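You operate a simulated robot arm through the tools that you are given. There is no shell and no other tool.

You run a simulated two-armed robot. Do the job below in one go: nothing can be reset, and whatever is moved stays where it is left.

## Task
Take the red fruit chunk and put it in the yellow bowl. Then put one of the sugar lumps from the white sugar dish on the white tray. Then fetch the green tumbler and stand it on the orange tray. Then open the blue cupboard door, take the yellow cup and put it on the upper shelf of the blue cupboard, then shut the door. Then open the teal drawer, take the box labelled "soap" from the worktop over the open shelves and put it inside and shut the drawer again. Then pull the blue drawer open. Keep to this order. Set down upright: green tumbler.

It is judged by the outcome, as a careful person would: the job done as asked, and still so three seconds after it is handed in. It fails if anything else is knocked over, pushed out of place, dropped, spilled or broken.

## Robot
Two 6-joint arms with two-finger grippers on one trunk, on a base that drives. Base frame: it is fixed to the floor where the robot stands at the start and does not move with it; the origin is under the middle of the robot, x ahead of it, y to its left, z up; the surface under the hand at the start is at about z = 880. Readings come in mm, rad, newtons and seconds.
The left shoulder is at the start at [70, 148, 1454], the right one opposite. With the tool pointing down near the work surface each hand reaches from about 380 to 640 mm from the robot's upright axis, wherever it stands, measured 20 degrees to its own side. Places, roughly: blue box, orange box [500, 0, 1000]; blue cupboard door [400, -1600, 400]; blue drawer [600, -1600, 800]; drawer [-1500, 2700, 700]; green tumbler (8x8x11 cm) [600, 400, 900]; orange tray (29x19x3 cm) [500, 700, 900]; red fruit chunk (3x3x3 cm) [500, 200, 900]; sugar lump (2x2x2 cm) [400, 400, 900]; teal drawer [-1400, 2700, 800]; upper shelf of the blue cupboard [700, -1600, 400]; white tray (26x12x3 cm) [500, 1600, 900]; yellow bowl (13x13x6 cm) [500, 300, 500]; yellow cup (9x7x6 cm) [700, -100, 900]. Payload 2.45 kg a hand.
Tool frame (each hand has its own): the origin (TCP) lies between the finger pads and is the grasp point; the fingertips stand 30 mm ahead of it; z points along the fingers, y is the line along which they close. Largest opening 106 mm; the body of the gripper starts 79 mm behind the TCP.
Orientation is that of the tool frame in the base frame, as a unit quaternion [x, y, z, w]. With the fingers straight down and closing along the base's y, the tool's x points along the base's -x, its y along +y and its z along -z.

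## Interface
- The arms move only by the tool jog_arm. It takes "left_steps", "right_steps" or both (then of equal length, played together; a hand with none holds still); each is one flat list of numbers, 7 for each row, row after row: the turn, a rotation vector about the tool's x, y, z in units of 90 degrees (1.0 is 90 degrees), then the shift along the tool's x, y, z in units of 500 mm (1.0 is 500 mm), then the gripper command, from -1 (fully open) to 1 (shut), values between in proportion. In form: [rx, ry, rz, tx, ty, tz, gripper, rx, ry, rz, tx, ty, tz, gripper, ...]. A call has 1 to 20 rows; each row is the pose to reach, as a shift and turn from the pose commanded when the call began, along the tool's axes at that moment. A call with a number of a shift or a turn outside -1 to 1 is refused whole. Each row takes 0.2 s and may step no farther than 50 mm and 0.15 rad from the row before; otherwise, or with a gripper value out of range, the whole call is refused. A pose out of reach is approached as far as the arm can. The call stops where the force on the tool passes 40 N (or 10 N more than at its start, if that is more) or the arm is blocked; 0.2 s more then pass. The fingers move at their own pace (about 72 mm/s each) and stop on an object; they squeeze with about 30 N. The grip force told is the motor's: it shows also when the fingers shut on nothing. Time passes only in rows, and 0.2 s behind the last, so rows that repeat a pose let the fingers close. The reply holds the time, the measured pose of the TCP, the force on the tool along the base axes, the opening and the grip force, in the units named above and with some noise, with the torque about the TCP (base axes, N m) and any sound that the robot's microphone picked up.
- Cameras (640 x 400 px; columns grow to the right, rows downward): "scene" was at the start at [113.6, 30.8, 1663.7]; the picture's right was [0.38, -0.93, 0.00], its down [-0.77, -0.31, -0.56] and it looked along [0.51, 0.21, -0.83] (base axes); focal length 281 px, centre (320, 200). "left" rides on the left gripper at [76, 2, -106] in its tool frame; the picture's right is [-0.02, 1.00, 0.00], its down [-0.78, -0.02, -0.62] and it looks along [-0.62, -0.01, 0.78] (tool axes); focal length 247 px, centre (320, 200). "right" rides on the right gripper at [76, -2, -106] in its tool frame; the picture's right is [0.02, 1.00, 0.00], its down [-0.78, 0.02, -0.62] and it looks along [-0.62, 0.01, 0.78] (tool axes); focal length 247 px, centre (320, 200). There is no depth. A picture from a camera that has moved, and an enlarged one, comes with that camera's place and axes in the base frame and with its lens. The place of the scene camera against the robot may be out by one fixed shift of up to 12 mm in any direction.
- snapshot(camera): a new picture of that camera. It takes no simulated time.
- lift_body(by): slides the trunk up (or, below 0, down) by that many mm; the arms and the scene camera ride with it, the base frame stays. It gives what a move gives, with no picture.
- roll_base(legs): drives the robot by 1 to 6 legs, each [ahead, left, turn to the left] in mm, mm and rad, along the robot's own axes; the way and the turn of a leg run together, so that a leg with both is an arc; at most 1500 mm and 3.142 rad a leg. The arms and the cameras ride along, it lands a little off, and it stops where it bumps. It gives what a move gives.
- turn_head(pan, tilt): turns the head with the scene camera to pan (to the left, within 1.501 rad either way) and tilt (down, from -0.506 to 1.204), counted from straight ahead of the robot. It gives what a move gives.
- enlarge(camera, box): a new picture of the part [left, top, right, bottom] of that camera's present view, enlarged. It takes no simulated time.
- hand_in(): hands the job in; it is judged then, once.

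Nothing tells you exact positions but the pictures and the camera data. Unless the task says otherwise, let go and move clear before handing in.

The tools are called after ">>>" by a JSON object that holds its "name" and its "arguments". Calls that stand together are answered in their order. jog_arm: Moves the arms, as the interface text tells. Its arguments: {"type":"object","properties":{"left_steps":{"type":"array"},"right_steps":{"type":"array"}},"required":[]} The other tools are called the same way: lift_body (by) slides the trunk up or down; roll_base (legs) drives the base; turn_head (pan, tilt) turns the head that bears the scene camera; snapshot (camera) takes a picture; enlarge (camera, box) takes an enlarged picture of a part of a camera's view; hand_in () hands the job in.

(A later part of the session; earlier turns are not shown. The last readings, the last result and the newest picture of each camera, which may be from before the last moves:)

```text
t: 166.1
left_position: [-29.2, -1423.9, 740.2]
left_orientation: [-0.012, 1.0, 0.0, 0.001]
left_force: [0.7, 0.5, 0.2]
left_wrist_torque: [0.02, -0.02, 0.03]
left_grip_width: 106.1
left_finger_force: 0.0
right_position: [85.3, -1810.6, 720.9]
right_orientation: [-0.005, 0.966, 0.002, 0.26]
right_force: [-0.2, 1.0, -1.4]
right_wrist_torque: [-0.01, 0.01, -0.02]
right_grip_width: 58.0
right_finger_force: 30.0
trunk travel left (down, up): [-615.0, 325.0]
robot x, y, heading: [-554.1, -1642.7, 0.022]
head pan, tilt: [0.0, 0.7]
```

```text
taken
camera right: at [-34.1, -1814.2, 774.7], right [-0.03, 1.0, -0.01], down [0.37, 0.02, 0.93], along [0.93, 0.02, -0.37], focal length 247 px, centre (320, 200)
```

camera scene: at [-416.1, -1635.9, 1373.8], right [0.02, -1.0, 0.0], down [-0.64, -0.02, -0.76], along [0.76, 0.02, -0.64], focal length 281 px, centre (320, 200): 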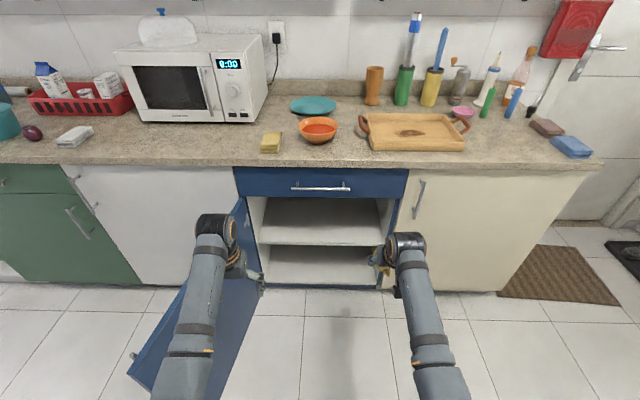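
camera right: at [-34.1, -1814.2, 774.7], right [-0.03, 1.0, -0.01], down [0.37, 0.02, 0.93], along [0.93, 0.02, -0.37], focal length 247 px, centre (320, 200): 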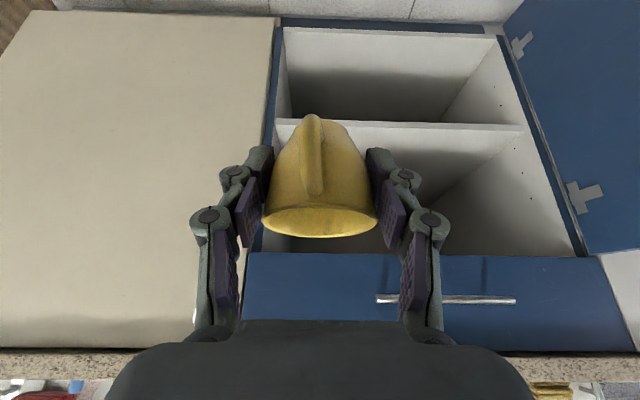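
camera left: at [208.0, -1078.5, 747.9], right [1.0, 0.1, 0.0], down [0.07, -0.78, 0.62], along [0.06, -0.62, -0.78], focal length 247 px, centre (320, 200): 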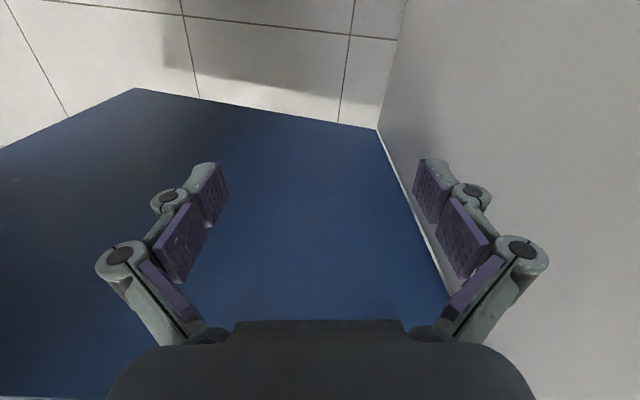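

The interior is visible: the upper shelf's front edge is at about x 400–420, z ≈ 412–430. I retract the left hand, square up and lower to approach height.

>>> {"name": "jog_arm", "arguments": {"left_steps": [0, 0, 0, 0.06, 0, 0, -1, 0, 0, 0, 0.12, 0, 0, -1, 0, 0, 0, 0.18, 0, 0, -1, 0, 0, 0, 0.24, 0, 0, -1]}}

>>> {"name": "roll_base", "arguments": {"legs": [[0, 25, -0.024]]}}

>>> {"name": "lift_body", "arguments": {"by": -190}}

>>> {"name": "snapshot", "arguments": {"camera": "right"}}

>>> {"name": "snapshot", "arguments": {"camera": "scene"}}

```text
t: 167.1
left_position: [-149.0, -1426.5, 739.6]
left_orientation: [-0.012, 1.0, 0.001, 0.0]
left_force: [-0.4, -0.4, -0.2]
left_wrist_torque: [0.03, 0.01, 0.0]
left_grip_width: 105.9
left_finger_force: 0.2
right_position: [83.9, -1810.5, 721.7]
right_orientation: [-0.006, 0.966, 0.001, 0.259]
right_force: [0.5, -0.2, -1.3]
right_wrist_torque: [0.01, -0.01, 0.03]
right_grip_width: 57.9
right_finger_force: 30.5
trunk travel left (down, up): [-615.0, 325.0]
robot x, y, heading: [-549.1, -1644.7, 0.025]
head pan, tilt: [0.0, 0.7]
```

```text
t: 167.9
left_position: [-143.7, -1413.2, 739.2]
left_orientation: [0.0, 1.0, 0.0, 0.001]
left_force: [0.7, -0.2, 0.9]
left_wrist_torque: [0.0, 0.02, 0.01]
left_grip_width: 105.7
left_finger_force: 0.1
right_position: [80.4, -1800.3, 721.6]
right_orientation: [0.006, 0.966, -0.002, 0.26]
right_force: [-0.3, 0.6, -0.9]
right_wrist_torque: [-0.01, 0.01, 0.02]
right_grip_width: 57.9
right_finger_force: 30.2
trunk travel left (down, up): [-615.0, 325.0]
robot x, y, heading: [-548.9, -1616.7, 0.002]
head pan, tilt: [0.0, 0.7]
```

```text
t: 169.9
left_position: [-144.3, -1412.5, 549.1]
left_orientation: [0.0, 1.0, 0.0, -0.001]
left_force: [-0.6, 0.7, -0.3]
left_wrist_torque: [-0.02, 0.01, -0.03]
left_grip_width: 105.9
left_finger_force: 0.0
right_position: [82.4, -1802.7, 530.9]
right_orientation: [0.006, 0.966, -0.002, 0.259]
right_force: [0.3, -0.3, -0.9]
right_wrist_torque: [0.0, 0.03, 0.0]
right_grip_width: 57.9
right_finger_force: 30.0
trunk travel left (down, up): [-425.0, 515.0]
robot x, y, heading: [-545.9, -1618.3, 0.007]
head pan, tilt: [0.0, 0.7]
```

```text
taken
camera right: at [-38.6, -1801.8, 584.7], right [-0.01, 1.0, -0.01], down [0.37, 0.01, 0.93], along [0.93, 0.0, -0.37], focal length 247 px, centre (320, 200)
```

right: 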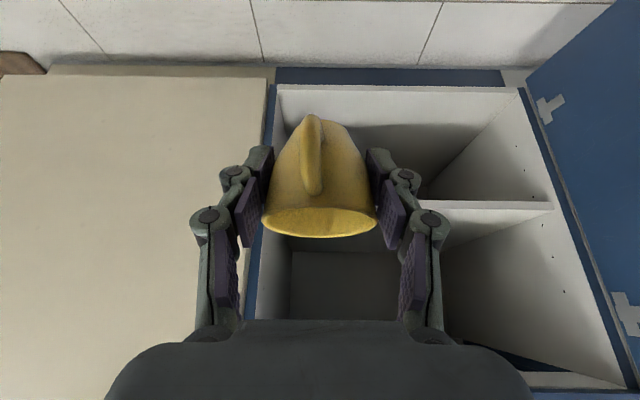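

```text
taken
camera scene: at [-416.5, -1614.5, 1183.8], right [0.0, -1.0, 0.0], down [-0.64, 0.0, -0.76], along [0.76, 0.0, -0.64], focal length 281 px, centre (320, 200)
```

scene: 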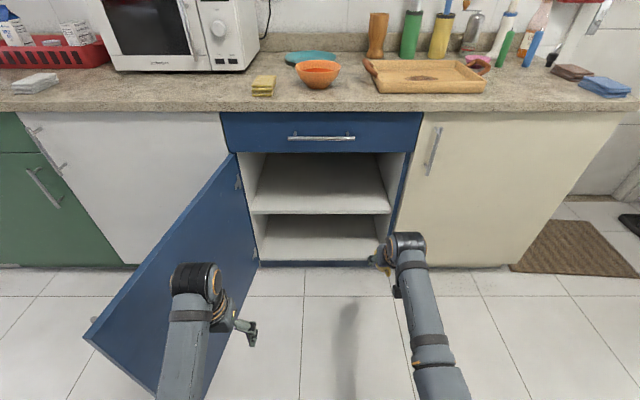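

Shelf top ≈ z 420, its front edge ≈ x 421. I shift the right hand 40 mm left, lower to put the cup base ≈ 15–20 mm above the shelf, and begin to drive in.

>>> {"name": "jog_arm", "arguments": {"right_steps": [0, 0, 0, 0, 0.04, 0, 1, 0, 0, 0, 0, 0.08, 0, 1]}}

>>> {"name": "lift_body", "arguments": {"by": -50}}

>>> {"name": "roll_base", "arguments": {"legs": [[280, 0, -0.004]]}}

>>> {"name": "snapshot", "arguments": {"camera": "right"}}

>>> {"name": "snapshot", "arguments": {"camera": "scene"}}

```text
t: 170.5
left_position: [-144.3, -1413.6, 549.5]
left_orientation: [0.0, 1.0, 0.0, 0.002]
left_force: [-0.2, -0.6, 0.7]
left_wrist_torque: [-0.01, 0.01, -0.02]
left_grip_width: 105.8
left_finger_force: 0.0
right_position: [81.7, -1760.5, 531.5]
right_orientation: [0.005, 0.966, -0.002, 0.26]
right_force: [0.2, 0.0, -1.4]
right_wrist_torque: [0.0, 0.01, -0.03]
right_grip_width: 58.0
right_finger_force: 30.0
trunk travel left (down, up): [-425.0, 515.0]
robot x, y, heading: [-548.9, -1617.5, 0.004]
head pan, tilt: [0.0, 0.7]
```

```text
t: 171.5
left_position: [-143.5, -1411.7, 500.6]
left_orientation: [0.0, 1.0, -0.001, 0.0]
left_force: [-0.7, 1.0, 0.4]
left_wrist_torque: [-0.02, -0.01, -0.02]
left_grip_width: 105.6
left_finger_force: 0.0
right_position: [81.3, -1760.7, 481.9]
right_orientation: [0.006, 0.966, -0.002, 0.259]
right_force: [-0.5, -0.5, -0.9]
right_wrist_torque: [-0.02, 0.0, 0.0]
right_grip_width: 58.0
right_finger_force: 30.2
trunk travel left (down, up): [-375.0, 565.0]
robot x, y, heading: [-548.1, -1618.8, -0.001]
head pan, tilt: [0.0, 0.7]
```

```text
t: 173.4
left_position: [144.8, -1413.9, 499.1]
left_orientation: [0.001, 1.0, 0.0, 0.0]
left_force: [-0.6, 0.6, -0.3]
left_wrist_torque: [-0.03, 0.0, -0.02]
left_grip_width: 106.0
left_finger_force: 0.0
right_position: [368.6, -1761.8, 480.5]
right_orientation: [0.006, 0.966, -0.002, 0.259]
right_force: [0.3, 0.0, -1.8]
right_wrist_torque: [-0.01, 0.01, 0.0]
right_grip_width: 57.9
right_finger_force: 29.7
trunk travel left (down, up): [-375.0, 565.0]
robot x, y, heading: [-264.2, -1615.1, -0.003]
head pan, tilt: [0.0, 0.7]
```

```text
taken
camera right: at [249.6, -1762.9, 534.6], right [0.0, 1.0, -0.01], down [0.37, 0.01, 0.93], along [0.93, 0.0, -0.37], focal length 247 px, centre (320, 200)
```

right: 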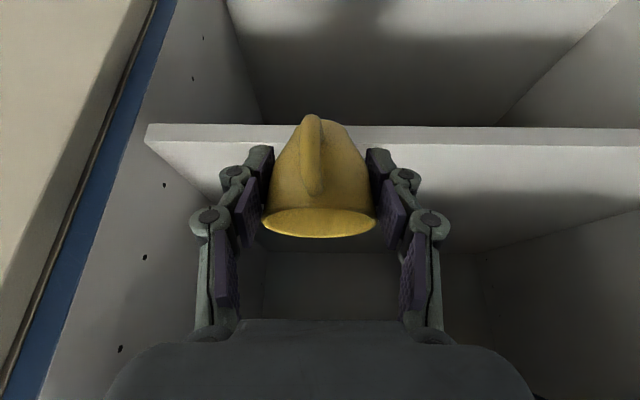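

```text
taken
camera scene: at [-128.2, -1615.0, 1133.7], right [0.0, -1.0, 0.0], down [-0.64, 0.0, -0.76], along [0.76, 0.0, -0.64], focal length 281 px, centre (320, 200)
```

scene: 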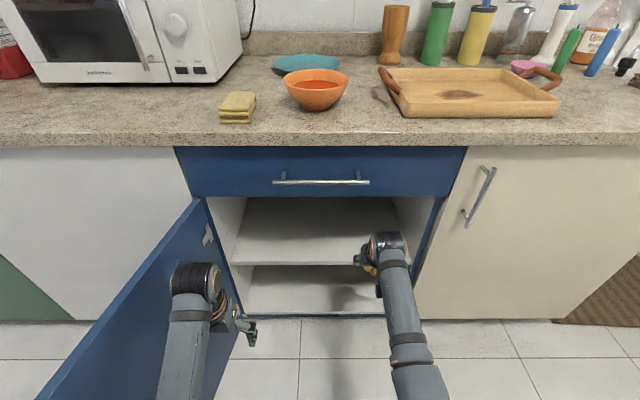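

Clearance of the cup base over the shelf is about 20 mm. Drive 110 mm further in.

>>> {"name": "roll_base", "arguments": {"legs": [[60, 0, 0]]}}

>>> {"name": "snapshot", "arguments": {"camera": "right"}}

>>> {"name": "enlarge", "arguments": {"camera": "scene", "box": [280, 130, 520, 280]}}

```text
t: 174.4
left_position: [204.9, -1413.3, 499.9]
left_orientation: [0.001, 1.0, 0.0, 0.0]
left_force: [0.2, 0.0, 0.6]
left_wrist_torque: [-0.03, 0.05, -0.02]
left_grip_width: 106.0
left_finger_force: 0.1
right_position: [428.6, -1762.6, 481.2]
right_orientation: [0.006, 0.966, -0.001, 0.259]
right_force: [0.9, -0.3, -1.4]
right_wrist_torque: [0.01, 0.01, -0.01]
right_grip_width: 58.0
right_finger_force: 30.1
trunk travel left (down, up): [-375.0, 565.0]
robot x, y, heading: [-203.2, -1619.2, 0.002]
head pan, tilt: [0.0, 0.7]
```

```text
taken
camera right: at [310.1, -1763.1, 534.4], right [0.0, 1.0, -0.01], down [0.37, 0.01, 0.93], along [0.93, 0.0, -0.37], focal length 247 px, centre (320, 200)
```

right: 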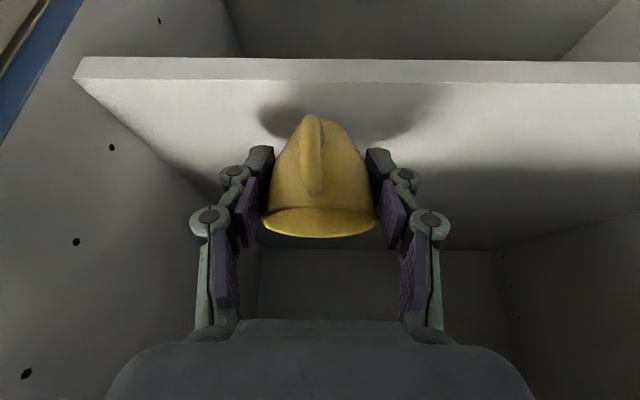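

```text
2.67 times, centred on (400, 205) of scene
camera zoom: at [-67.4, -1615.1, 1133.6], right [0.0, -1.0, 0.0], down [-0.65, 0.0, -0.76], along [0.76, 0.0, -0.65], focal length 749 px, centre (107, 187)
```

zoom: 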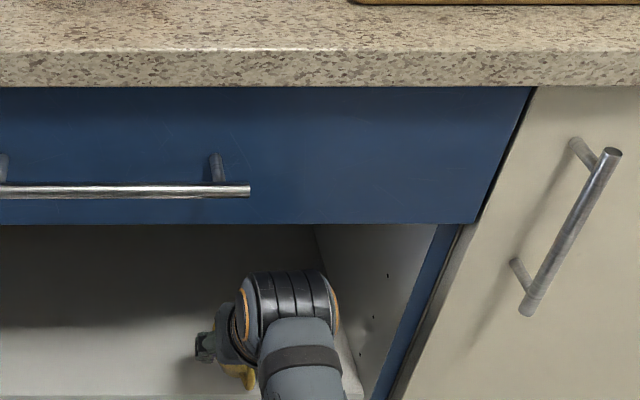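

Wrist has ~20 mm clearance below the drawer. 42 mm further, then lower to contact.

>>> {"name": "roll_base", "arguments": {"legs": [[42, 0, 0]]}}

>>> {"name": "jog_arm", "arguments": {"right_steps": [0, 0, 0, 0.005, 0, 0.0087, 1, 0, 0, 0, 0.01, 0, 0.0173, 1]}}

>>> {"name": "snapshot", "arguments": {"camera": "right"}}

```text
t: 175.3
left_position: [248.2, -1414.6, 499.6]
left_orientation: [0.002, 1.0, 0.001, 0.0]
left_force: [0.3, -0.6, 0.2]
left_wrist_torque: [0.0, 0.05, -0.01]
left_grip_width: 105.9
left_finger_force: 0.1
right_position: [472.2, -1762.8, 480.2]
right_orientation: [0.006, 0.966, -0.001, 0.258]
right_force: [0.5, 0.5, -1.6]
right_wrist_torque: [0.0, -0.03, 0.01]
right_grip_width: 58.1
right_finger_force: 30.2
trunk travel left (down, up): [-375.0, 565.0]
robot x, y, heading: [-158.7, -1613.7, 0.002]
head pan, tilt: [0.0, 0.7]
```

```text
t: 175.9
left_position: [247.3, -1413.8, 498.4]
left_orientation: [0.001, 1.0, 0.001, 0.001]
left_force: [0.3, 0.6, 0.3]
left_wrist_torque: [-0.01, 0.03, 0.03]
left_grip_width: 106.0
left_finger_force: 0.1
right_position: [469.5, -1762.5, 470.7]
right_orientation: [0.007, 0.966, -0.003, 0.258]
right_force: [-0.6, 0.1, -1.6]
right_wrist_torque: [-0.01, 0.02, 0.0]
right_grip_width: 57.9
right_finger_force: 30.5
trunk travel left (down, up): [-375.0, 565.0]
robot x, y, heading: [-159.5, -1613.1, 0.0]
head pan, tilt: [0.0, 0.7]
```

```text
taken
camera right: at [352.2, -1763.2, 525.1], right [0.0, 1.0, -0.01], down [0.37, 0.01, 0.93], along [0.93, 0.0, -0.37], focal length 247 px, centre (320, 200)
```

right: 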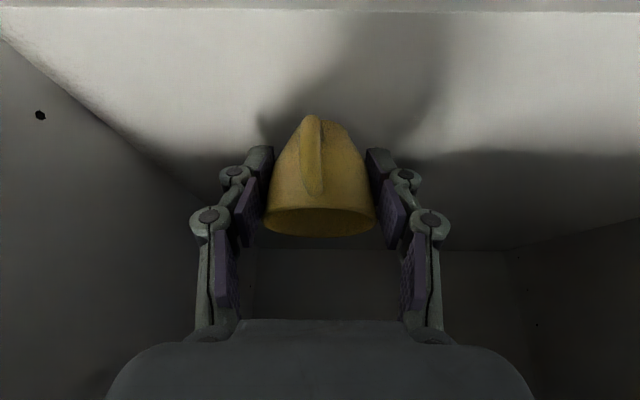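

Now creep down until the cup touches the shelf.

>>> {"name": "jog_arm", "arguments": {"right_steps": [0, 0, 0, 0.002, 0, 0.0035, 1, 0, 0, 0, 0.004, 0, 0.007, 1]}}

>>> {"name": "jog_arm", "arguments": {"right_steps": [0, 0, 0, 0.001, 0, 0.00173, 1, 0, 0, 0, 0.002, 0, 0.0035, 1]}}

```text
t: 176.5
left_position: [246.4, -1413.2, 499.4]
left_orientation: [0.001, 1.0, -0.001, 0.001]
left_force: [0.5, 0.0, 0.0]
left_wrist_torque: [-0.01, 0.0, 0.0]
left_grip_width: 106.0
left_finger_force: 0.1
right_position: [471.6, -1761.7, 466.6]
right_orientation: [0.008, 0.966, -0.002, 0.259]
right_force: [0.1, -0.1, -1.9]
right_wrist_torque: [-0.05, 0.0, 0.01]
right_grip_width: 57.8
right_finger_force: 29.8
trunk travel left (down, up): [-375.0, 565.0]
robot x, y, heading: [-160.1, -1617.7, 0.002]
head pan, tilt: [0.0, 0.7]
```

```text
t: 177.1
left_position: [247.2, -1414.8, 498.0]
left_orientation: [0.001, 1.0, 0.0, 0.0]
left_force: [0.0, 1.5, -0.3]
left_wrist_torque: [0.01, 0.0, -0.02]
left_grip_width: 105.9
left_finger_force: 0.1
right_position: [470.0, -1763.3, 464.4]
right_orientation: [0.008, 0.966, -0.002, 0.26]
right_force: [-0.4, 0.0, -1.4]
right_wrist_torque: [0.0, 0.01, -0.01]
right_grip_width: 57.8
right_finger_force: 30.0
trunk travel left (down, up): [-375.0, 565.0]
robot x, y, heading: [-160.5, -1620.5, 0.0]
head pan, tilt: [0.0, 0.7]
```

>>> {"name": "jog_arm", "arguments": {"right_steps": [0, 0, 0, 0.0015, 0, 0.0026, 1, 0, 0, 0, 0.003, 0, 0.0052, 1]}}

>>> {"name": "jog_arm", "arguments": {"right_steps": [0, 0, 0, 0.0015, 0, 0.0026, 1, 0, 0, 0, 0.003, 0, 0.0052, 1]}}

```text
t: 177.7
left_position: [247.5, -1413.3, 499.4]
left_orientation: [0.001, 1.0, 0.0, 0.001]
left_force: [-0.6, 0.4, -0.9]
left_wrist_torque: [-0.02, 0.02, 0.0]
left_grip_width: 106.2
left_finger_force: 0.0
right_position: [470.8, -1763.4, 463.5]
right_orientation: [0.007, 0.966, -0.002, 0.26]
right_force: [0.0, 0.1, -1.1]
right_wrist_torque: [0.0, 0.01, 0.04]
right_grip_width: 57.9
right_finger_force: 29.9
trunk travel left (down, up): [-375.0, 565.0]
robot x, y, heading: [-159.8, -1617.6, -0.003]
head pan, tilt: [0.0, 0.7]
```

```text
t: 178.3
left_position: [246.1, -1412.6, 499.7]
left_orientation: [0.001, 1.0, 0.0, 0.001]
left_force: [0.7, 0.3, 0.0]
left_wrist_torque: [0.02, -0.04, -0.01]
left_grip_width: 106.0
left_finger_force: 0.0
right_position: [471.0, -1762.8, 460.0]
right_orientation: [0.008, 0.965, -0.002, 0.26]
right_force: [-1.6, -0.3, 5.0]
right_wrist_torque: [-0.03, 0.05, -0.02]
right_grip_width: 58.2
right_finger_force: 30.4
trunk travel left (down, up): [-375.0, 565.0]
robot x, y, heading: [-160.4, -1618.1, -0.004]
head pan, tilt: [0.0, 0.7]
```

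Contact at 5 N. Release, and then back straight out (fingers slide clear along both sides).

>>> {"name": "jog_arm", "arguments": {"right_steps": [0, 0, 0, 0, 0, 0, 0.5, 0, 0, 0, 0, 0, 0, -0.2, 0, 0, 0, 0, 0, 0, -0.6, 0, 0, 0, 0, 0, 0, -0.6]}}

>>> {"name": "snapshot", "arguments": {"camera": "right"}}

```text
t: 179.3
left_position: [247.2, -1413.4, 499.4]
left_orientation: [0.001, 1.0, 0.001, 0.001]
left_force: [0.8, -1.3, -0.2]
left_wrist_torque: [-0.01, -0.02, -0.03]
left_grip_width: 106.3
left_finger_force: 0.1
right_position: [472.1, -1762.2, 459.4]
right_orientation: [0.007, 0.966, -0.001, 0.26]
right_force: [-0.6, 0.3, -0.1]
right_wrist_torque: [0.0, 0.0, -0.04]
right_grip_width: 84.7
right_finger_force: 0.0
trunk travel left (down, up): [-375.0, 565.0]
robot x, y, heading: [-159.4, -1617.1, -0.001]
head pan, tilt: [0.0, 0.7]
```

```text
taken
camera right: at [352.5, -1763.6, 513.3], right [0.0, 1.0, -0.01], down [0.37, 0.01, 0.93], along [0.93, 0.0, -0.37], focal length 247 px, centre (320, 200)
```

right: 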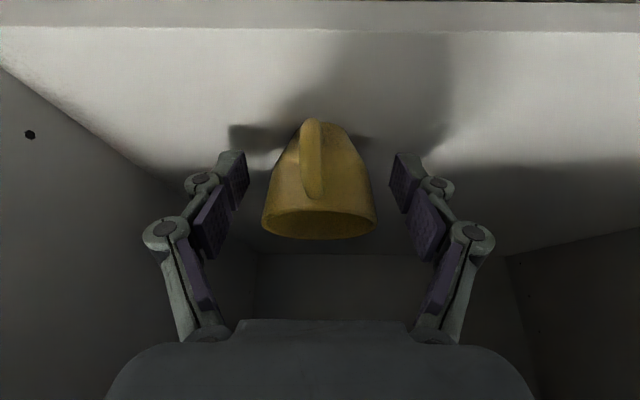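

The cup stands free on the upper shelf. Backing out straight.

>>> {"name": "roll_base", "arguments": {"legs": [[-120, 0, 0]]}}

>>> {"name": "snapshot", "arguments": {"camera": "right"}}

>>> {"name": "roll_base", "arguments": {"legs": [[-290, 0, 0]]}}

>>> {"name": "snapshot", "arguments": {"camera": "scene"}}

```text
t: 180.6
left_position: [124.6, -1413.5, 499.3]
left_orientation: [0.001, 1.0, 0.0, 0.001]
left_force: [-0.5, 0.6, 0.3]
left_wrist_torque: [-0.01, -0.02, 0.01]
left_grip_width: 106.0
left_finger_force: 0.0
right_position: [348.3, -1762.7, 461.3]
right_orientation: [0.008, 0.966, -0.002, 0.259]
right_force: [0.1, 0.1, 0.7]
right_wrist_torque: [-0.01, 0.03, 0.0]
right_grip_width: 84.8
right_finger_force: 0.1
trunk travel left (down, up): [-375.0, 565.0]
robot x, y, heading: [-282.7, -1616.8, -0.004]
head pan, tilt: [0.0, 0.7]
```

```text
taken
camera right: at [229.9, -1763.3, 513.8], right [0.0, 1.0, -0.01], down [0.37, 0.01, 0.93], along [0.93, 0.0, -0.37], focal length 247 px, centre (320, 200)
```

right: 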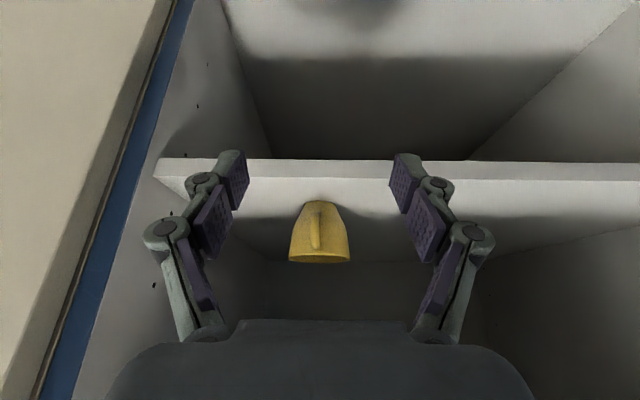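

```text
t: 182.6
left_position: [-162.4, -1413.6, 498.3]
left_orientation: [0.003, 1.0, 0.0, 0.002]
left_force: [0.0, 0.2, 0.2]
left_wrist_torque: [-0.03, 0.01, 0.01]
left_grip_width: 105.8
left_finger_force: 0.1
right_position: [59.7, -1763.3, 460.0]
right_orientation: [0.009, 0.966, -0.002, 0.259]
right_force: [0.7, 0.1, 0.5]
right_wrist_torque: [0.02, 0.0, 0.0]
right_grip_width: 84.8
right_finger_force: 0.1
trunk travel left (down, up): [-375.0, 565.0]
robot x, y, heading: [-567.9, -1614.5, -0.007]
head pan, tilt: [0.0, 0.7]
```

```text
taken
camera scene: at [-438.0, -1614.2, 1133.9], right [-0.01, -1.0, 0.0], down [-0.64, 0.0, -0.77], along [0.77, -0.01, -0.64], focal length 281 px, centre (320, 200)
```

scene: 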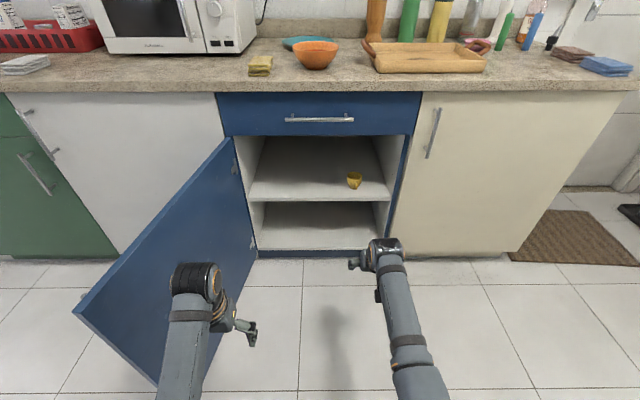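

The yellow cup is on the upper shelf. To shut the door I must push it from its outer side: I level the right hand, raise above the door, and move round to its left side.

>>> {"name": "jog_arm", "arguments": {"right_steps": [0, -0.0952, 0, 0, 0, 0, 0, 0, -0.1905, 0, 0, 0, 0, 0.5, 0, -0.2857, 0, 0, 0, 0, 1, 0, -0.381, 0, 0, 0, 0, 1, 0, -0.4762, 0, 0, 0, 0, 1, 0, -0.5714, 0, 0, 0, 0, 1, 0, -0.6667, 0, 0, 0, 0, 1]}}

>>> {"name": "lift_body", "arguments": {"by": 400}}

>>> {"name": "roll_base", "arguments": {"legs": [[0, 640, 0.007]]}}

>>> {"name": "snapshot", "arguments": {"camera": "scene"}}

```text
t: 184.2
left_position: [-163.2, -1414.6, 499.6]
left_orientation: [0.003, 1.0, 0.001, 0.001]
left_force: [-0.6, 0.4, -0.1]
left_wrist_torque: [-0.01, 0.02, 0.0]
left_grip_width: 105.8
left_finger_force: 0.2
right_position: [61.9, -1744.9, 458.5]
right_orientation: [-0.018, 0.729, 0.029, 0.683]
right_force: [-0.5, -1.3, 0.8]
right_wrist_torque: [-0.01, 0.04, 0.02]
right_grip_width: 0.3
right_finger_force: 28.2
right hand out of reach, approached as far as the arm can: row 6, 7
trunk travel left (down, up): [-375.0, 565.0]
robot x, y, heading: [-572.0, -1615.6, -0.006]
head pan, tilt: [0.0, 0.7]
```

```text
t: 188.0
left_position: [-162.1, -1412.9, 899.1]
left_orientation: [0.002, 1.0, 0.0, 0.001]
left_force: [0.6, 0.4, -0.7]
left_wrist_torque: [0.03, -0.02, -0.01]
left_grip_width: 105.9
left_finger_force: 0.2
right_position: [60.5, -1744.6, 858.1]
right_orientation: [-0.018, 0.73, 0.028, 0.683]
right_force: [-0.6, 1.2, 0.6]
right_wrist_torque: [0.04, 0.01, 0.01]
right_grip_width: 0.1
right_finger_force: 28.6
trunk travel left (down, up): [-775.0, 165.0]
robot x, y, heading: [-573.0, -1617.7, -0.006]
head pan, tilt: [0.0, 0.7]
```

```text
t: 191.6
left_position: [-161.2, -774.5, 898.8]
left_orientation: [0.0, 1.0, 0.0, 0.001]
left_force: [-0.2, -0.4, 0.0]
left_wrist_torque: [-0.01, 0.0, 0.01]
left_grip_width: 106.1
left_finger_force: 0.1
right_position: [64.4, -1103.4, 857.7]
right_orientation: [-0.02, 0.73, 0.03, 0.683]
right_force: [-0.2, -0.3, -0.6]
right_wrist_torque: [0.01, 0.0, -0.03]
right_grip_width: 0.1
right_finger_force: 28.1
trunk travel left (down, up): [-775.0, 165.0]
robot x, y, heading: [-569.3, -979.4, -0.001]
head pan, tilt: [0.0, 0.7]
```

```text
taken
camera scene: at [-434.9, -976.9, 1533.8], right [0.0, -1.0, 0.0], down [-0.64, 0.0, -0.76], along [0.76, 0.0, -0.64], focal length 281 px, centre (320, 200)
```

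scene: 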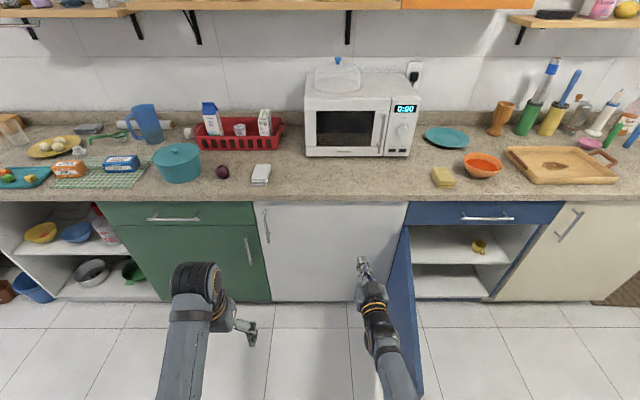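

The hand is left of the open door. I move a bit further left, lower, and then push the door.

>>> {"name": "roll_base", "arguments": {"legs": [[0, 60, 0]]}}

>>> {"name": "lift_body", "arguments": {"by": -390}}

>>> {"name": "snapshot", "arguments": {"camera": "scene"}}

>>> {"name": "snapshot", "arguments": {"camera": "right"}}

```text
t: 192.5
left_position: [-161.3, -716.4, 899.1]
left_orientation: [0.0, 1.0, 0.0, 0.001]
left_force: [0.2, 1.1, -0.3]
left_wrist_torque: [-0.01, 0.03, -0.02]
left_grip_width: 105.8
left_finger_force: 0.2
right_position: [64.5, -1044.0, 858.2]
right_orientation: [-0.02, 0.73, 0.031, 0.683]
right_force: [-0.2, 0.3, 0.0]
right_wrist_torque: [0.01, -0.05, 0.01]
right_grip_width: 0.0
right_finger_force: 28.3
trunk travel left (down, up): [-775.0, 165.0]
robot x, y, heading: [-566.0, -923.7, -0.004]
head pan, tilt: [0.0, 0.7]
```

```text
t: 196.3
left_position: [-162.1, -714.5, 509.8]
left_orientation: [0.0, 1.0, 0.0, 0.0]
left_force: [0.0, -0.2, -0.2]
left_wrist_torque: [-0.02, 0.03, 0.0]
left_grip_width: 105.8
left_finger_force: 0.1
right_position: [64.3, -1043.0, 468.9]
right_orientation: [-0.021, 0.73, 0.031, 0.683]
right_force: [-0.3, -0.9, 0.6]
right_wrist_torque: [-0.01, -0.02, 0.02]
right_grip_width: 0.2
right_finger_force: 28.4
trunk travel left (down, up): [-385.0, 555.0]
robot x, y, heading: [-567.1, -923.9, 0.002]
head pan, tilt: [0.0, 0.7]
```

```text
taken
camera scene: at [-435.1, -916.3, 1143.8], right [0.0, -1.0, 0.0], down [-0.64, 0.0, -0.76], along [0.76, 0.0, -0.64], focal length 281 px, centre (320, 200)
```

scene: 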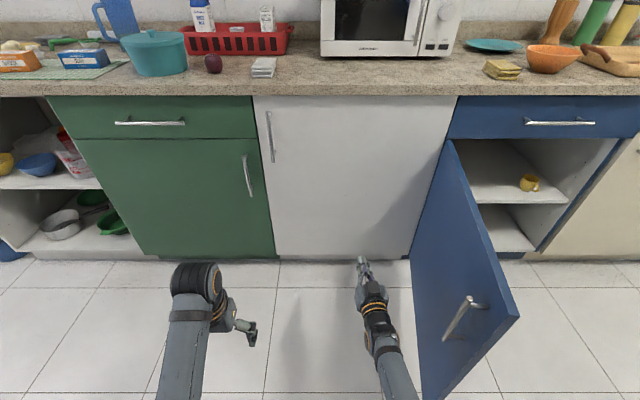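

```text
taken
camera right: at [-45.6, -1052.7, 399.8], right [-0.07, 1.0, 0.0], down [-0.57, -0.04, 0.82], along [0.82, 0.06, 0.57], focal length 247 px, centre (320, 200)
```

right: 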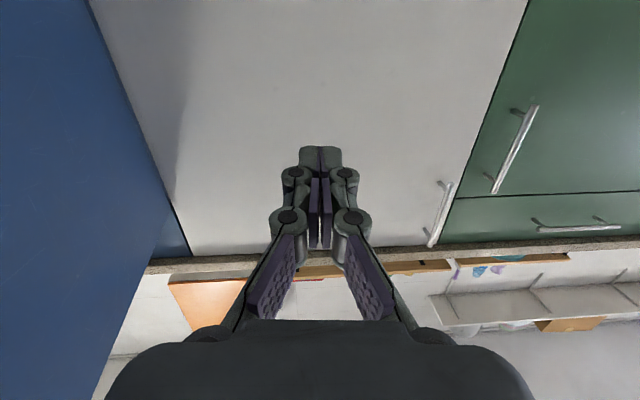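

I lower further so that the wrist passes below the door's handle bar, then sweep the door closed by driving right.

>>> {"name": "lift_body", "arguments": {"by": -100}}

>>> {"name": "roll_base", "arguments": {"legs": [[0, -440, 0]]}}

>>> {"name": "snapshot", "arguments": {"camera": "scene"}}

>>> {"name": "snapshot", "arguments": {"camera": "right"}}

```text
t: 197.6
left_position: [-162.1, -713.6, 408.3]
left_orientation: [-0.001, 1.0, 0.0, 0.0]
left_force: [0.5, 0.1, 0.8]
left_wrist_torque: [0.0, 0.0, 0.02]
left_grip_width: 106.0
left_finger_force: 0.1
right_position: [64.4, -1043.0, 369.7]
right_orientation: [-0.02, 0.73, 0.031, 0.682]
right_force: [0.3, -0.8, -0.1]
right_wrist_torque: [0.01, 0.02, -0.01]
right_grip_width: 0.0
right_finger_force: 28.5
trunk travel left (down, up): [-285.0, 655.0]
robot x, y, heading: [-566.6, -920.5, -0.002]
head pan, tilt: [0.0, 0.7]
```

```text
t: 200.3
left_position: [-161.7, -1160.3, 409.0]
left_orientation: [-0.003, 1.0, 0.0, 0.001]
left_force: [0.1, 0.0, -0.8]
left_wrist_torque: [0.02, -0.06, 0.02]
left_grip_width: 106.3
left_finger_force: 0.0
right_position: [66.8, -1490.0, 368.4]
right_orientation: [-0.022, 0.729, 0.032, 0.683]
right_force: [0.4, -0.5, -0.2]
right_wrist_torque: [-0.03, -0.02, -0.02]
right_grip_width: 0.0
right_finger_force: 28.2
trunk travel left (down, up): [-285.0, 655.0]
robot x, y, heading: [-570.0, -1370.8, 0.006]
head pan, tilt: [0.0, 0.7]
```

```text
taken
camera scene: at [-433.6, -1364.9, 1043.8], right [0.01, -1.0, 0.0], down [-0.64, 0.0, -0.76], along [0.76, 0.0, -0.64], focal length 281 px, centre (320, 200)
```

scene: 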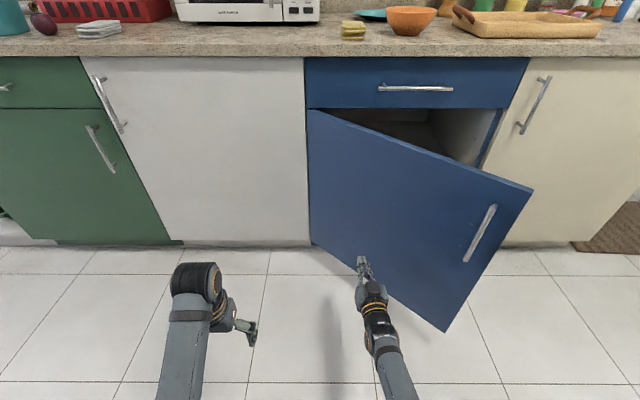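

```text
taken
camera right: at [-43.6, -1499.2, 299.8], right [-0.08, 1.0, 0.0], down [-0.57, -0.04, 0.82], along [0.82, 0.07, 0.57], focal length 247 px, centre (320, 200)
```

right: 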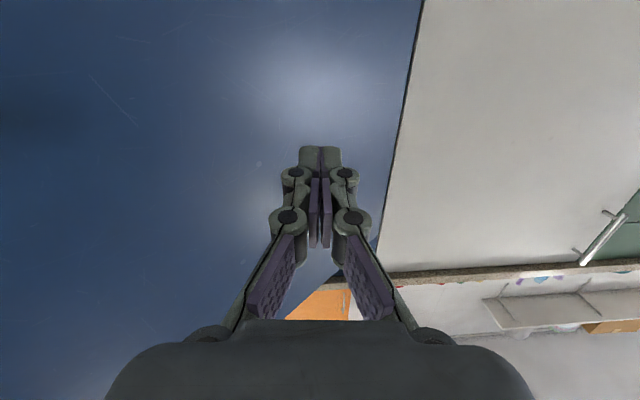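

The door has swung to about 39°. Move right, then push it shut by driving forward.

>>> {"name": "roll_base", "arguments": {"legs": [[-60, -240, 0]]}}

>>> {"name": "roll_base", "arguments": {"legs": [[200, 0, 0]]}}

>>> {"name": "snapshot", "arguments": {"camera": "scene"}}

>>> {"name": "snapshot", "arguments": {"camera": "right"}}

```text
t: 202.1
left_position: [-220.2, -1402.8, 409.3]
left_orientation: [0.0, 1.0, 0.0, 0.0]
left_force: [-0.4, 0.5, 0.0]
left_wrist_torque: [0.0, -0.03, -0.01]
left_grip_width: 106.0
left_finger_force: 0.0
right_position: [6.9, -1732.1, 368.9]
right_orientation: [-0.019, 0.73, 0.03, 0.683]
right_force: [0.6, -1.1, -0.5]
right_wrist_torque: [-0.02, 0.02, -0.02]
right_grip_width: 0.1
right_finger_force: 28.8
trunk travel left (down, up): [-285.0, 655.0]
robot x, y, heading: [-629.6, -1607.5, -0.005]
head pan, tilt: [0.0, 0.7]
```

```text
t: 203.7
left_position: [-19.2, -1402.3, 408.8]
left_orientation: [0.0, 1.0, -0.001, 0.0]
left_force: [-0.3, 0.0, 0.6]
left_wrist_torque: [-0.01, 0.01, 0.0]
left_grip_width: 106.0
left_finger_force: 0.0
right_position: [207.4, -1732.1, 368.7]
right_orientation: [-0.02, 0.73, 0.031, 0.682]
right_force: [-0.4, 0.5, 0.0]
right_wrist_torque: [0.0, -0.01, 0.01]
right_grip_width: 0.0
right_finger_force: 29.0
trunk travel left (down, up): [-285.0, 655.0]
robot x, y, heading: [-423.2, -1607.2, -0.004]
head pan, tilt: [0.0, 0.7]
```

```text
taken
camera scene: at [-292.4, -1604.8, 1043.7], right [0.0, -1.0, 0.0], down [-0.64, 0.0, -0.76], along [0.76, 0.0, -0.64], focal length 281 px, centre (320, 200)
```

scene: 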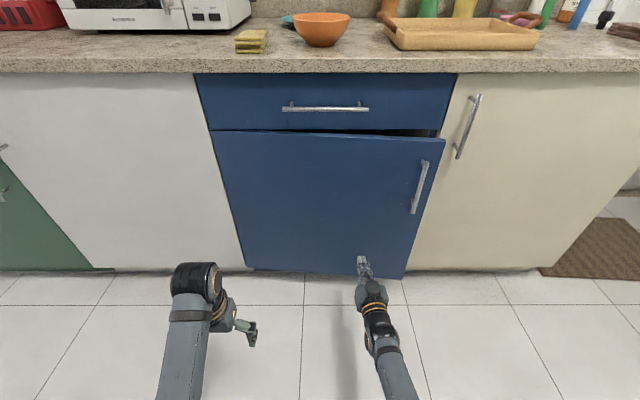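

```text
taken
camera right: at [96.5, -1741.4, 299.6], right [-0.07, 1.0, 0.0], down [-0.57, -0.04, 0.82], along [0.82, 0.06, 0.57], focal length 247 px, centre (320, 200)
```

right: 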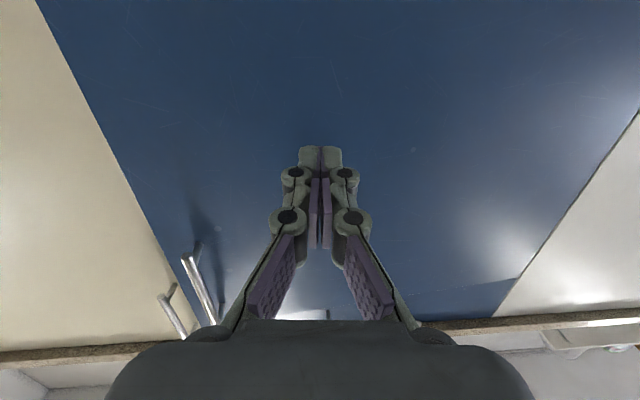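

>>> {"name": "roll_base", "arguments": {"legs": [[125, 0, 0]]}}

>>> {"name": "roll_base", "arguments": {"legs": [[25, 0, 0]]}}

>>> {"name": "snapshot", "arguments": {"camera": "scene"}}

```text
t: 205.0
left_position: [106.2, -1402.7, 409.1]
left_orientation: [0.0, 1.0, 0.001, 0.0]
left_force: [-1.0, 0.8, 0.6]
left_wrist_torque: [0.02, 0.02, 0.03]
left_grip_width: 105.9
left_finger_force: 0.0
right_position: [333.6, -1733.1, 367.8]
right_orientation: [-0.02, 0.73, 0.03, 0.683]
right_force: [0.2, -0.2, -0.2]
right_wrist_torque: [0.0, 0.0, 0.04]
right_grip_width: 0.2
right_finger_force: 28.2
trunk travel left (down, up): [-285.0, 655.0]
robot x, y, heading: [-297.1, -1609.5, -0.001]
head pan, tilt: [0.0, 0.7]
```

```text
t: 205.9
left_position: [129.2, -1402.5, 409.0]
left_orientation: [0.0, 1.0, 0.001, 0.001]
left_force: [0.2, 0.6, -0.3]
left_wrist_torque: [0.0, -0.01, 0.01]
left_grip_width: 106.0
left_finger_force: 0.1
right_position: [353.2, -1731.4, 368.1]
right_orientation: [-0.019, 0.728, 0.03, 0.685]
right_force: [-1.9, -0.5, 0.8]
right_wrist_torque: [-0.01, -0.06, -0.02]
right_grip_width: 0.1
right_finger_force: 28.8
trunk travel left (down, up): [-285.0, 655.0]
robot x, y, heading: [-275.6, -1609.0, -0.005]
head pan, tilt: [0.0, 0.7]
stopped in leg 1: the force on the tool passed its limit at 84 N (the readings are from after the stop); the commanded pose is now the measured one
```

```text
taken
camera scene: at [-144.0, -1605.2, 1043.8], right [0.0, -1.0, 0.0], down [-0.64, 0.0, -0.77], along [0.77, 0.0, -0.64], focal length 281 px, centre (320, 200)
```

scene: 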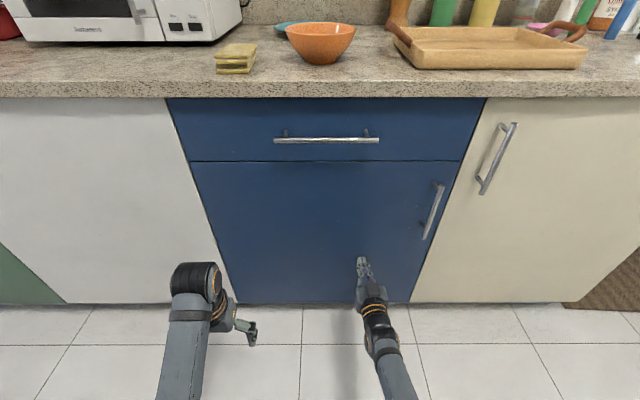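

The cupboard door is shut flush. Next is the teal drawer at the far left on the opposite side. I back off, fold the right hand back and raise up.

>>> {"name": "roll_base", "arguments": {"legs": [[-220, 0, 0]]}}

>>> {"name": "jog_arm", "arguments": {"right_steps": [0, 0.0909, 0, -0.012, -0.0127, -0.0327, 1, 0, 0.1818, 0, -0.024, -0.0255, -0.0655, 1, 0, 0.2727, 0, -0.036, -0.0382, -0.0982, 1, 0, 0.3636, 0, -0.048, -0.0509, -0.1309, 1, 0, 0.4545, 0, -0.06, -0.0636, -0.1636, 1, 0, 0.5455, 0, -0.072, -0.0764, -0.1964, 0.5, 0, 0.6364, 0, -0.084, -0.0891, -0.2291, 0, 0, 0.7273, 0, -0.096, -0.1018, -0.2618, -0.5, 0, 0.8182, 0, -0.108, -0.1145, -0.2945, -1, 0, 0.9091, 0, -0.12, -0.1273, -0.3273, -1, 0, 1.0, 0, -0.13, -0.14, -0.36, -1]}}

>>> {"name": "lift_body", "arguments": {"by": 400}}

>>> {"name": "lift_body", "arguments": {"by": 255}}

>>> {"name": "roll_base", "arguments": {"legs": [[0, 1400, 0], [0, 1400, 0], [0, 1100, 0]]}}

>>> {"name": "turn_head", "arguments": {"pan": 1.5, "tilt": 0.5}}

>>> {"name": "snapshot", "arguments": {"camera": "scene"}}

```text
t: 207.6
left_position: [-88.9, -1402.3, 409.2]
left_orientation: [0.0, 1.0, 0.001, 0.002]
left_force: [0.0, 0.0, 0.1]
left_wrist_torque: [0.02, -0.03, 0.0]
left_grip_width: 106.0
left_finger_force: 0.0
right_position: [135.3, -1731.9, 368.5]
right_orientation: [-0.02, 0.728, 0.031, 0.684]
right_force: [0.4, 0.1, -0.8]
right_wrist_torque: [0.02, -0.03, -0.01]
right_grip_width: 0.1
right_finger_force: 28.3
trunk travel left (down, up): [-285.0, 655.0]
robot x, y, heading: [-495.1, -1607.3, 0.0]
head pan, tilt: [0.0, 0.7]
```

```text
t: 210.0
left_position: [-89.1, -1403.9, 409.3]
left_orientation: [0.0, 1.0, 0.001, 0.002]
left_force: [0.7, -0.9, 0.1]
left_wrist_torque: [0.03, 0.0, -0.03]
left_grip_width: 105.9
left_finger_force: 0.0
right_position: [-25.1, -1814.3, 408.5]
right_orientation: [-0.035, 0.999, 0.009, -0.03]
right_force: [0.7, 0.0, -1.0]
right_wrist_torque: [0.02, 0.02, 0.02]
right_grip_width: 105.8
right_finger_force: 0.0
right hand out of reach, approached as far as the arm can: row 1, 11
trunk travel left (down, up): [-285.0, 655.0]
robot x, y, heading: [-495.6, -1609.1, -0.002]
head pan, tilt: [0.0, 0.7]
```

```text
t: 213.8
left_position: [-88.8, -1402.5, 809.0]
left_orientation: [0.001, 1.0, 0.001, 0.001]
left_force: [-0.1, -0.4, -0.1]
left_wrist_torque: [-0.03, -0.04, -0.01]
left_grip_width: 106.0
left_finger_force: 0.0
right_position: [-23.8, -1814.7, 807.8]
right_orientation: [-0.035, 0.999, 0.008, -0.028]
right_force: [-0.3, -0.3, 0.2]
right_wrist_torque: [-0.03, 0.0, 0.01]
right_grip_width: 106.1
right_finger_force: 0.1
trunk travel left (down, up): [-685.0, 255.0]
robot x, y, heading: [-494.0, -1611.3, -0.001]
head pan, tilt: [0.0, 0.7]
```

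```text
t: 216.4
left_position: [-89.2, -1401.9, 1064.3]
left_orientation: [0.0, 1.0, 0.001, 0.002]
left_force: [0.0, 0.4, -1.3]
left_wrist_torque: [0.02, 0.02, -0.01]
left_grip_width: 106.0
left_finger_force: 0.0
right_position: [-23.3, -1813.9, 1062.5]
right_orientation: [-0.036, 0.999, 0.008, -0.029]
right_force: [0.0, 0.5, 0.0]
right_wrist_torque: [0.0, 0.03, -0.01]
right_grip_width: 105.9
right_finger_force: 0.1
trunk travel left (down, up): [-940.0, 0.0]
robot x, y, heading: [-496.4, -1606.1, -0.002]
head pan, tilt: [0.0, 0.7]
```

```text
t: 235.3
left_position: [-62.5, 2516.6, 1065.6]
left_orientation: [-0.003, 1.0, 0.0, 0.001]
left_force: [-0.5, -0.2, 0.6]
left_wrist_torque: [0.01, -0.01, 0.01]
left_grip_width: 106.3
left_finger_force: 0.0
right_position: [3.7, 2105.3, 1062.7]
right_orientation: [-0.038, 0.999, 0.008, -0.03]
right_force: [-0.4, 0.6, 1.2]
right_wrist_torque: [-0.01, -0.01, -0.02]
right_grip_width: 106.2
right_finger_force: 0.1
trunk travel left (down, up): [-940.0, 0.0]
robot x, y, heading: [-467.7, 2309.7, 0.004]
head pan, tilt: [0.0, 0.7]
```

```text
t: 236.9
left_position: [-63.2, 2517.2, 1064.4]
left_orientation: [-0.003, 1.0, 0.001, 0.0]
left_force: [-0.4, -0.2, 0.0]
left_wrist_torque: [-0.03, 0.02, 0.02]
left_grip_width: 106.0
left_finger_force: 0.2
right_position: [3.4, 2105.8, 1062.6]
right_orientation: [-0.038, 0.999, 0.007, -0.029]
right_force: [0.9, -0.5, -0.5]
right_wrist_torque: [-0.01, 0.01, -0.02]
right_grip_width: 106.1
right_finger_force: 0.1
trunk travel left (down, up): [-940.0, 0.0]
robot x, y, heading: [-467.4, 2310.3, 0.004]
head pan, tilt: [1.499, 0.499]
```

```text
taken
camera scene: at [-414.9, 2404.5, 1716.5], right [1.0, -0.07, 0.0], down [-0.03, -0.48, -0.88], along [0.06, 0.88, -0.48], focal length 281 px, centre (320, 200)
```

scene: 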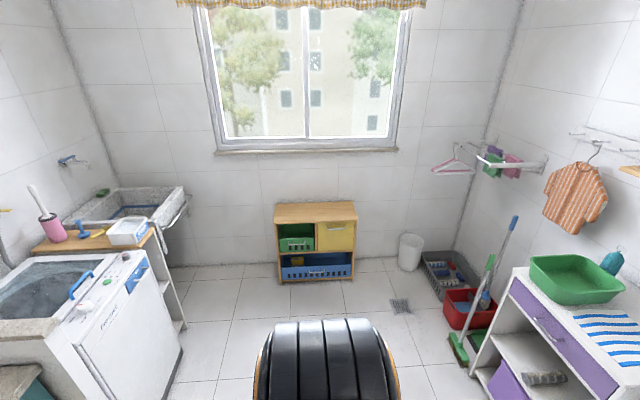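

I turn around to face the opposite side and look at the drawers.

>>> {"name": "roll_base", "arguments": {"legs": [[0, 0, 3.137]]}}

>>> {"name": "turn_head", "arguments": {"pan": 0.0, "tilt": 0.7}}

>>> {"name": "snapshot", "arguments": {"camera": "scene"}}

```text
t: 244.7
left_position: [-871.0, 2094.9, 1064.5]
left_orientation: [1.0, 0.011, -0.001, 0.001]
left_force: [-0.1, -0.3, -0.9]
left_wrist_torque: [-0.02, 0.0, 0.01]
left_grip_width: 106.2
left_finger_force: 0.1
right_position: [-944.7, 2505.0, 1063.5]
right_orientation: [0.998, 0.046, 0.029, 0.008]
right_force: [-0.7, -0.6, -0.4]
right_wrist_torque: [0.02, 0.02, 0.0]
right_grip_width: 105.9
right_finger_force: 0.2
trunk travel left (down, up): [-940.0, 0.0]
robot x, y, heading: [-471.0, 2309.5, -3.119]
head pan, tilt: [1.499, 0.499]
```

```text
t: 246.3
left_position: [-871.7, 2094.1, 1064.4]
left_orientation: [1.0, 0.01, -0.002, 0.002]
left_force: [1.4, 0.9, -0.8]
left_wrist_torque: [-0.01, 0.0, 0.02]
left_grip_width: 105.9
left_finger_force: 0.0
right_position: [-945.1, 2505.8, 1062.1]
right_orientation: [0.998, 0.047, 0.029, 0.007]
right_force: [-0.5, 0.0, 0.5]
right_wrist_torque: [-0.01, -0.02, 0.0]
right_grip_width: 106.1
right_finger_force: 0.0
trunk travel left (down, up): [-940.0, 0.0]
robot x, y, heading: [-468.9, 2309.1, -3.119]
head pan, tilt: [0.0, 0.7]
```

```text
taken
camera scene: at [-606.6, 2310.6, 1698.8], right [-0.02, 1.0, 0.0], down [0.64, 0.01, -0.76], along [-0.76, -0.02, -0.64], focal length 281 px, centre (320, 200)
```

scene: 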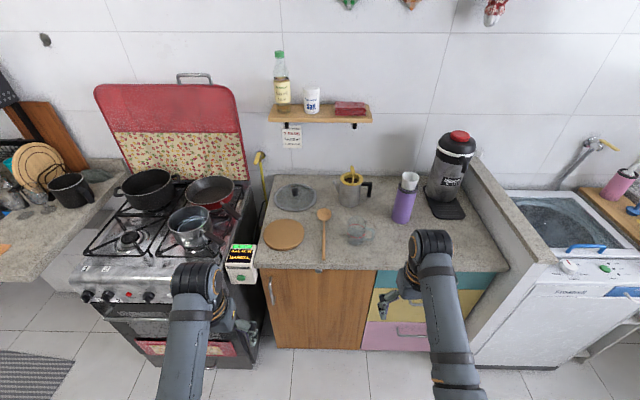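

The teal drawer is behind my right arm, counter edge ≈ x −1213. I shift right and lower to look at its front and handle.

>>> {"name": "roll_base", "arguments": {"legs": [[0, -210, -0.02]]}}

>>> {"name": "lift_body", "arguments": {"by": -300}}

>>> {"name": "turn_head", "arguments": {"pan": -0.2, "tilt": 0.6}}

>>> {"name": "snapshot", "arguments": {"camera": "scene"}}

>>> {"name": "snapshot", "arguments": {"camera": "right"}}

```text
t: 247.9
left_position: [-876.8, 2307.3, 1063.4]
left_orientation: [1.0, 0.002, -0.001, 0.0]
left_force: [0.1, 0.1, -0.4]
left_wrist_torque: [0.01, 0.0, 0.0]
left_grip_width: 106.2
left_finger_force: 0.1
right_position: [-942.8, 2719.4, 1063.4]
right_orientation: [0.999, 0.037, 0.029, 0.006]
right_force: [0.0, -0.1, 0.2]
right_wrist_torque: [0.03, -0.02, -0.03]
right_grip_width: 105.8
right_finger_force: 0.0
trunk travel left (down, up): [-940.0, 0.0]
robot x, y, heading: [-467.6, 2519.5, -3.14]
head pan, tilt: [0.0, 0.7]
```

```text
t: 250.9
left_position: [-877.6, 2309.0, 765.2]
left_orientation: [1.0, 0.002, -0.001, 0.001]
left_force: [-0.2, -0.6, 0.3]
left_wrist_torque: [0.0, 0.01, 0.01]
left_grip_width: 105.9
left_finger_force: 0.0
right_position: [-942.3, 2721.9, 763.2]
right_orientation: [0.999, 0.037, 0.029, 0.009]
right_force: [-0.7, -0.5, -0.1]
right_wrist_torque: [-0.04, -0.01, -0.03]
right_grip_width: 105.9
right_finger_force: 0.0
trunk travel left (down, up): [-640.0, 300.0]
robot x, y, heading: [-469.1, 2516.5, -3.144]
head pan, tilt: [0.0, 0.7]
```

```text
t: 251.7
left_position: [-876.5, 2309.6, 764.6]
left_orientation: [1.0, 0.002, -0.001, 0.001]
left_force: [0.7, -0.4, -0.5]
left_wrist_torque: [-0.01, -0.01, -0.02]
left_grip_width: 105.8
left_finger_force: 0.1
right_position: [-942.6, 2722.0, 762.7]
right_orientation: [0.999, 0.037, 0.028, 0.007]
right_force: [0.2, -0.5, 0.0]
right_wrist_torque: [-0.01, -0.01, 0.01]
right_grip_width: 105.9
right_finger_force: 0.1
trunk travel left (down, up): [-640.0, 300.0]
robot x, y, heading: [-468.9, 2516.1, -3.137]
head pan, tilt: [-0.201, 0.6]
```

```text
taken
camera scene: at [-610.6, 2538.4, 1407.4], right [0.2, 0.98, 0.0], down [0.55, -0.11, -0.82], along [-0.81, 0.16, -0.57], focal length 281 px, centre (320, 200)
```

scene: 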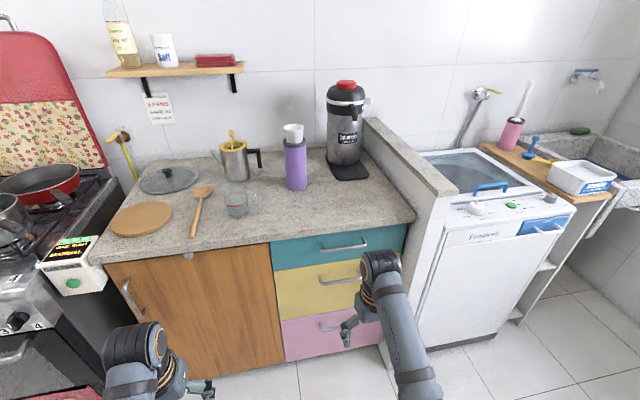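

```text
taken
camera right: at [-873.1, 2729.6, 873.3], right [0.1, -1.0, 0.02], down [-0.81, -0.07, 0.58], along [-0.57, -0.07, -0.82], focal length 247 px, centre (320, 200)
```

right: 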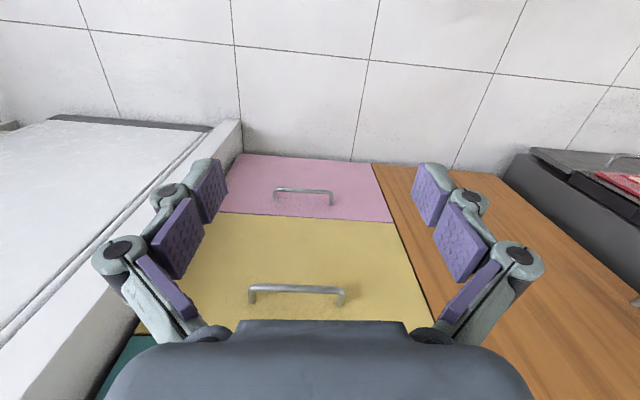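

>>> {"name": "enlarge", "arguments": {"camera": "scene", "box": [260, 190, 420, 290]}}

```text
4.00 times, centred on (340, 240) of scene
camera zoom: at [-610.6, 2538.4, 1407.4], right [0.2, 0.98, 0.0], down [0.55, -0.11, -0.82], along [-0.81, 0.16, -0.57], focal length 1123 px, centre (240, 40)
```

zoom: 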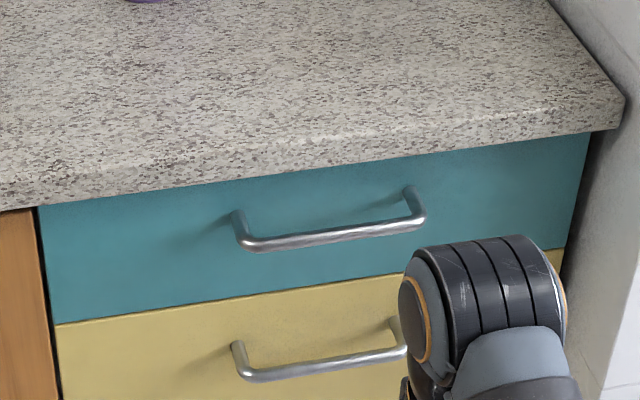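

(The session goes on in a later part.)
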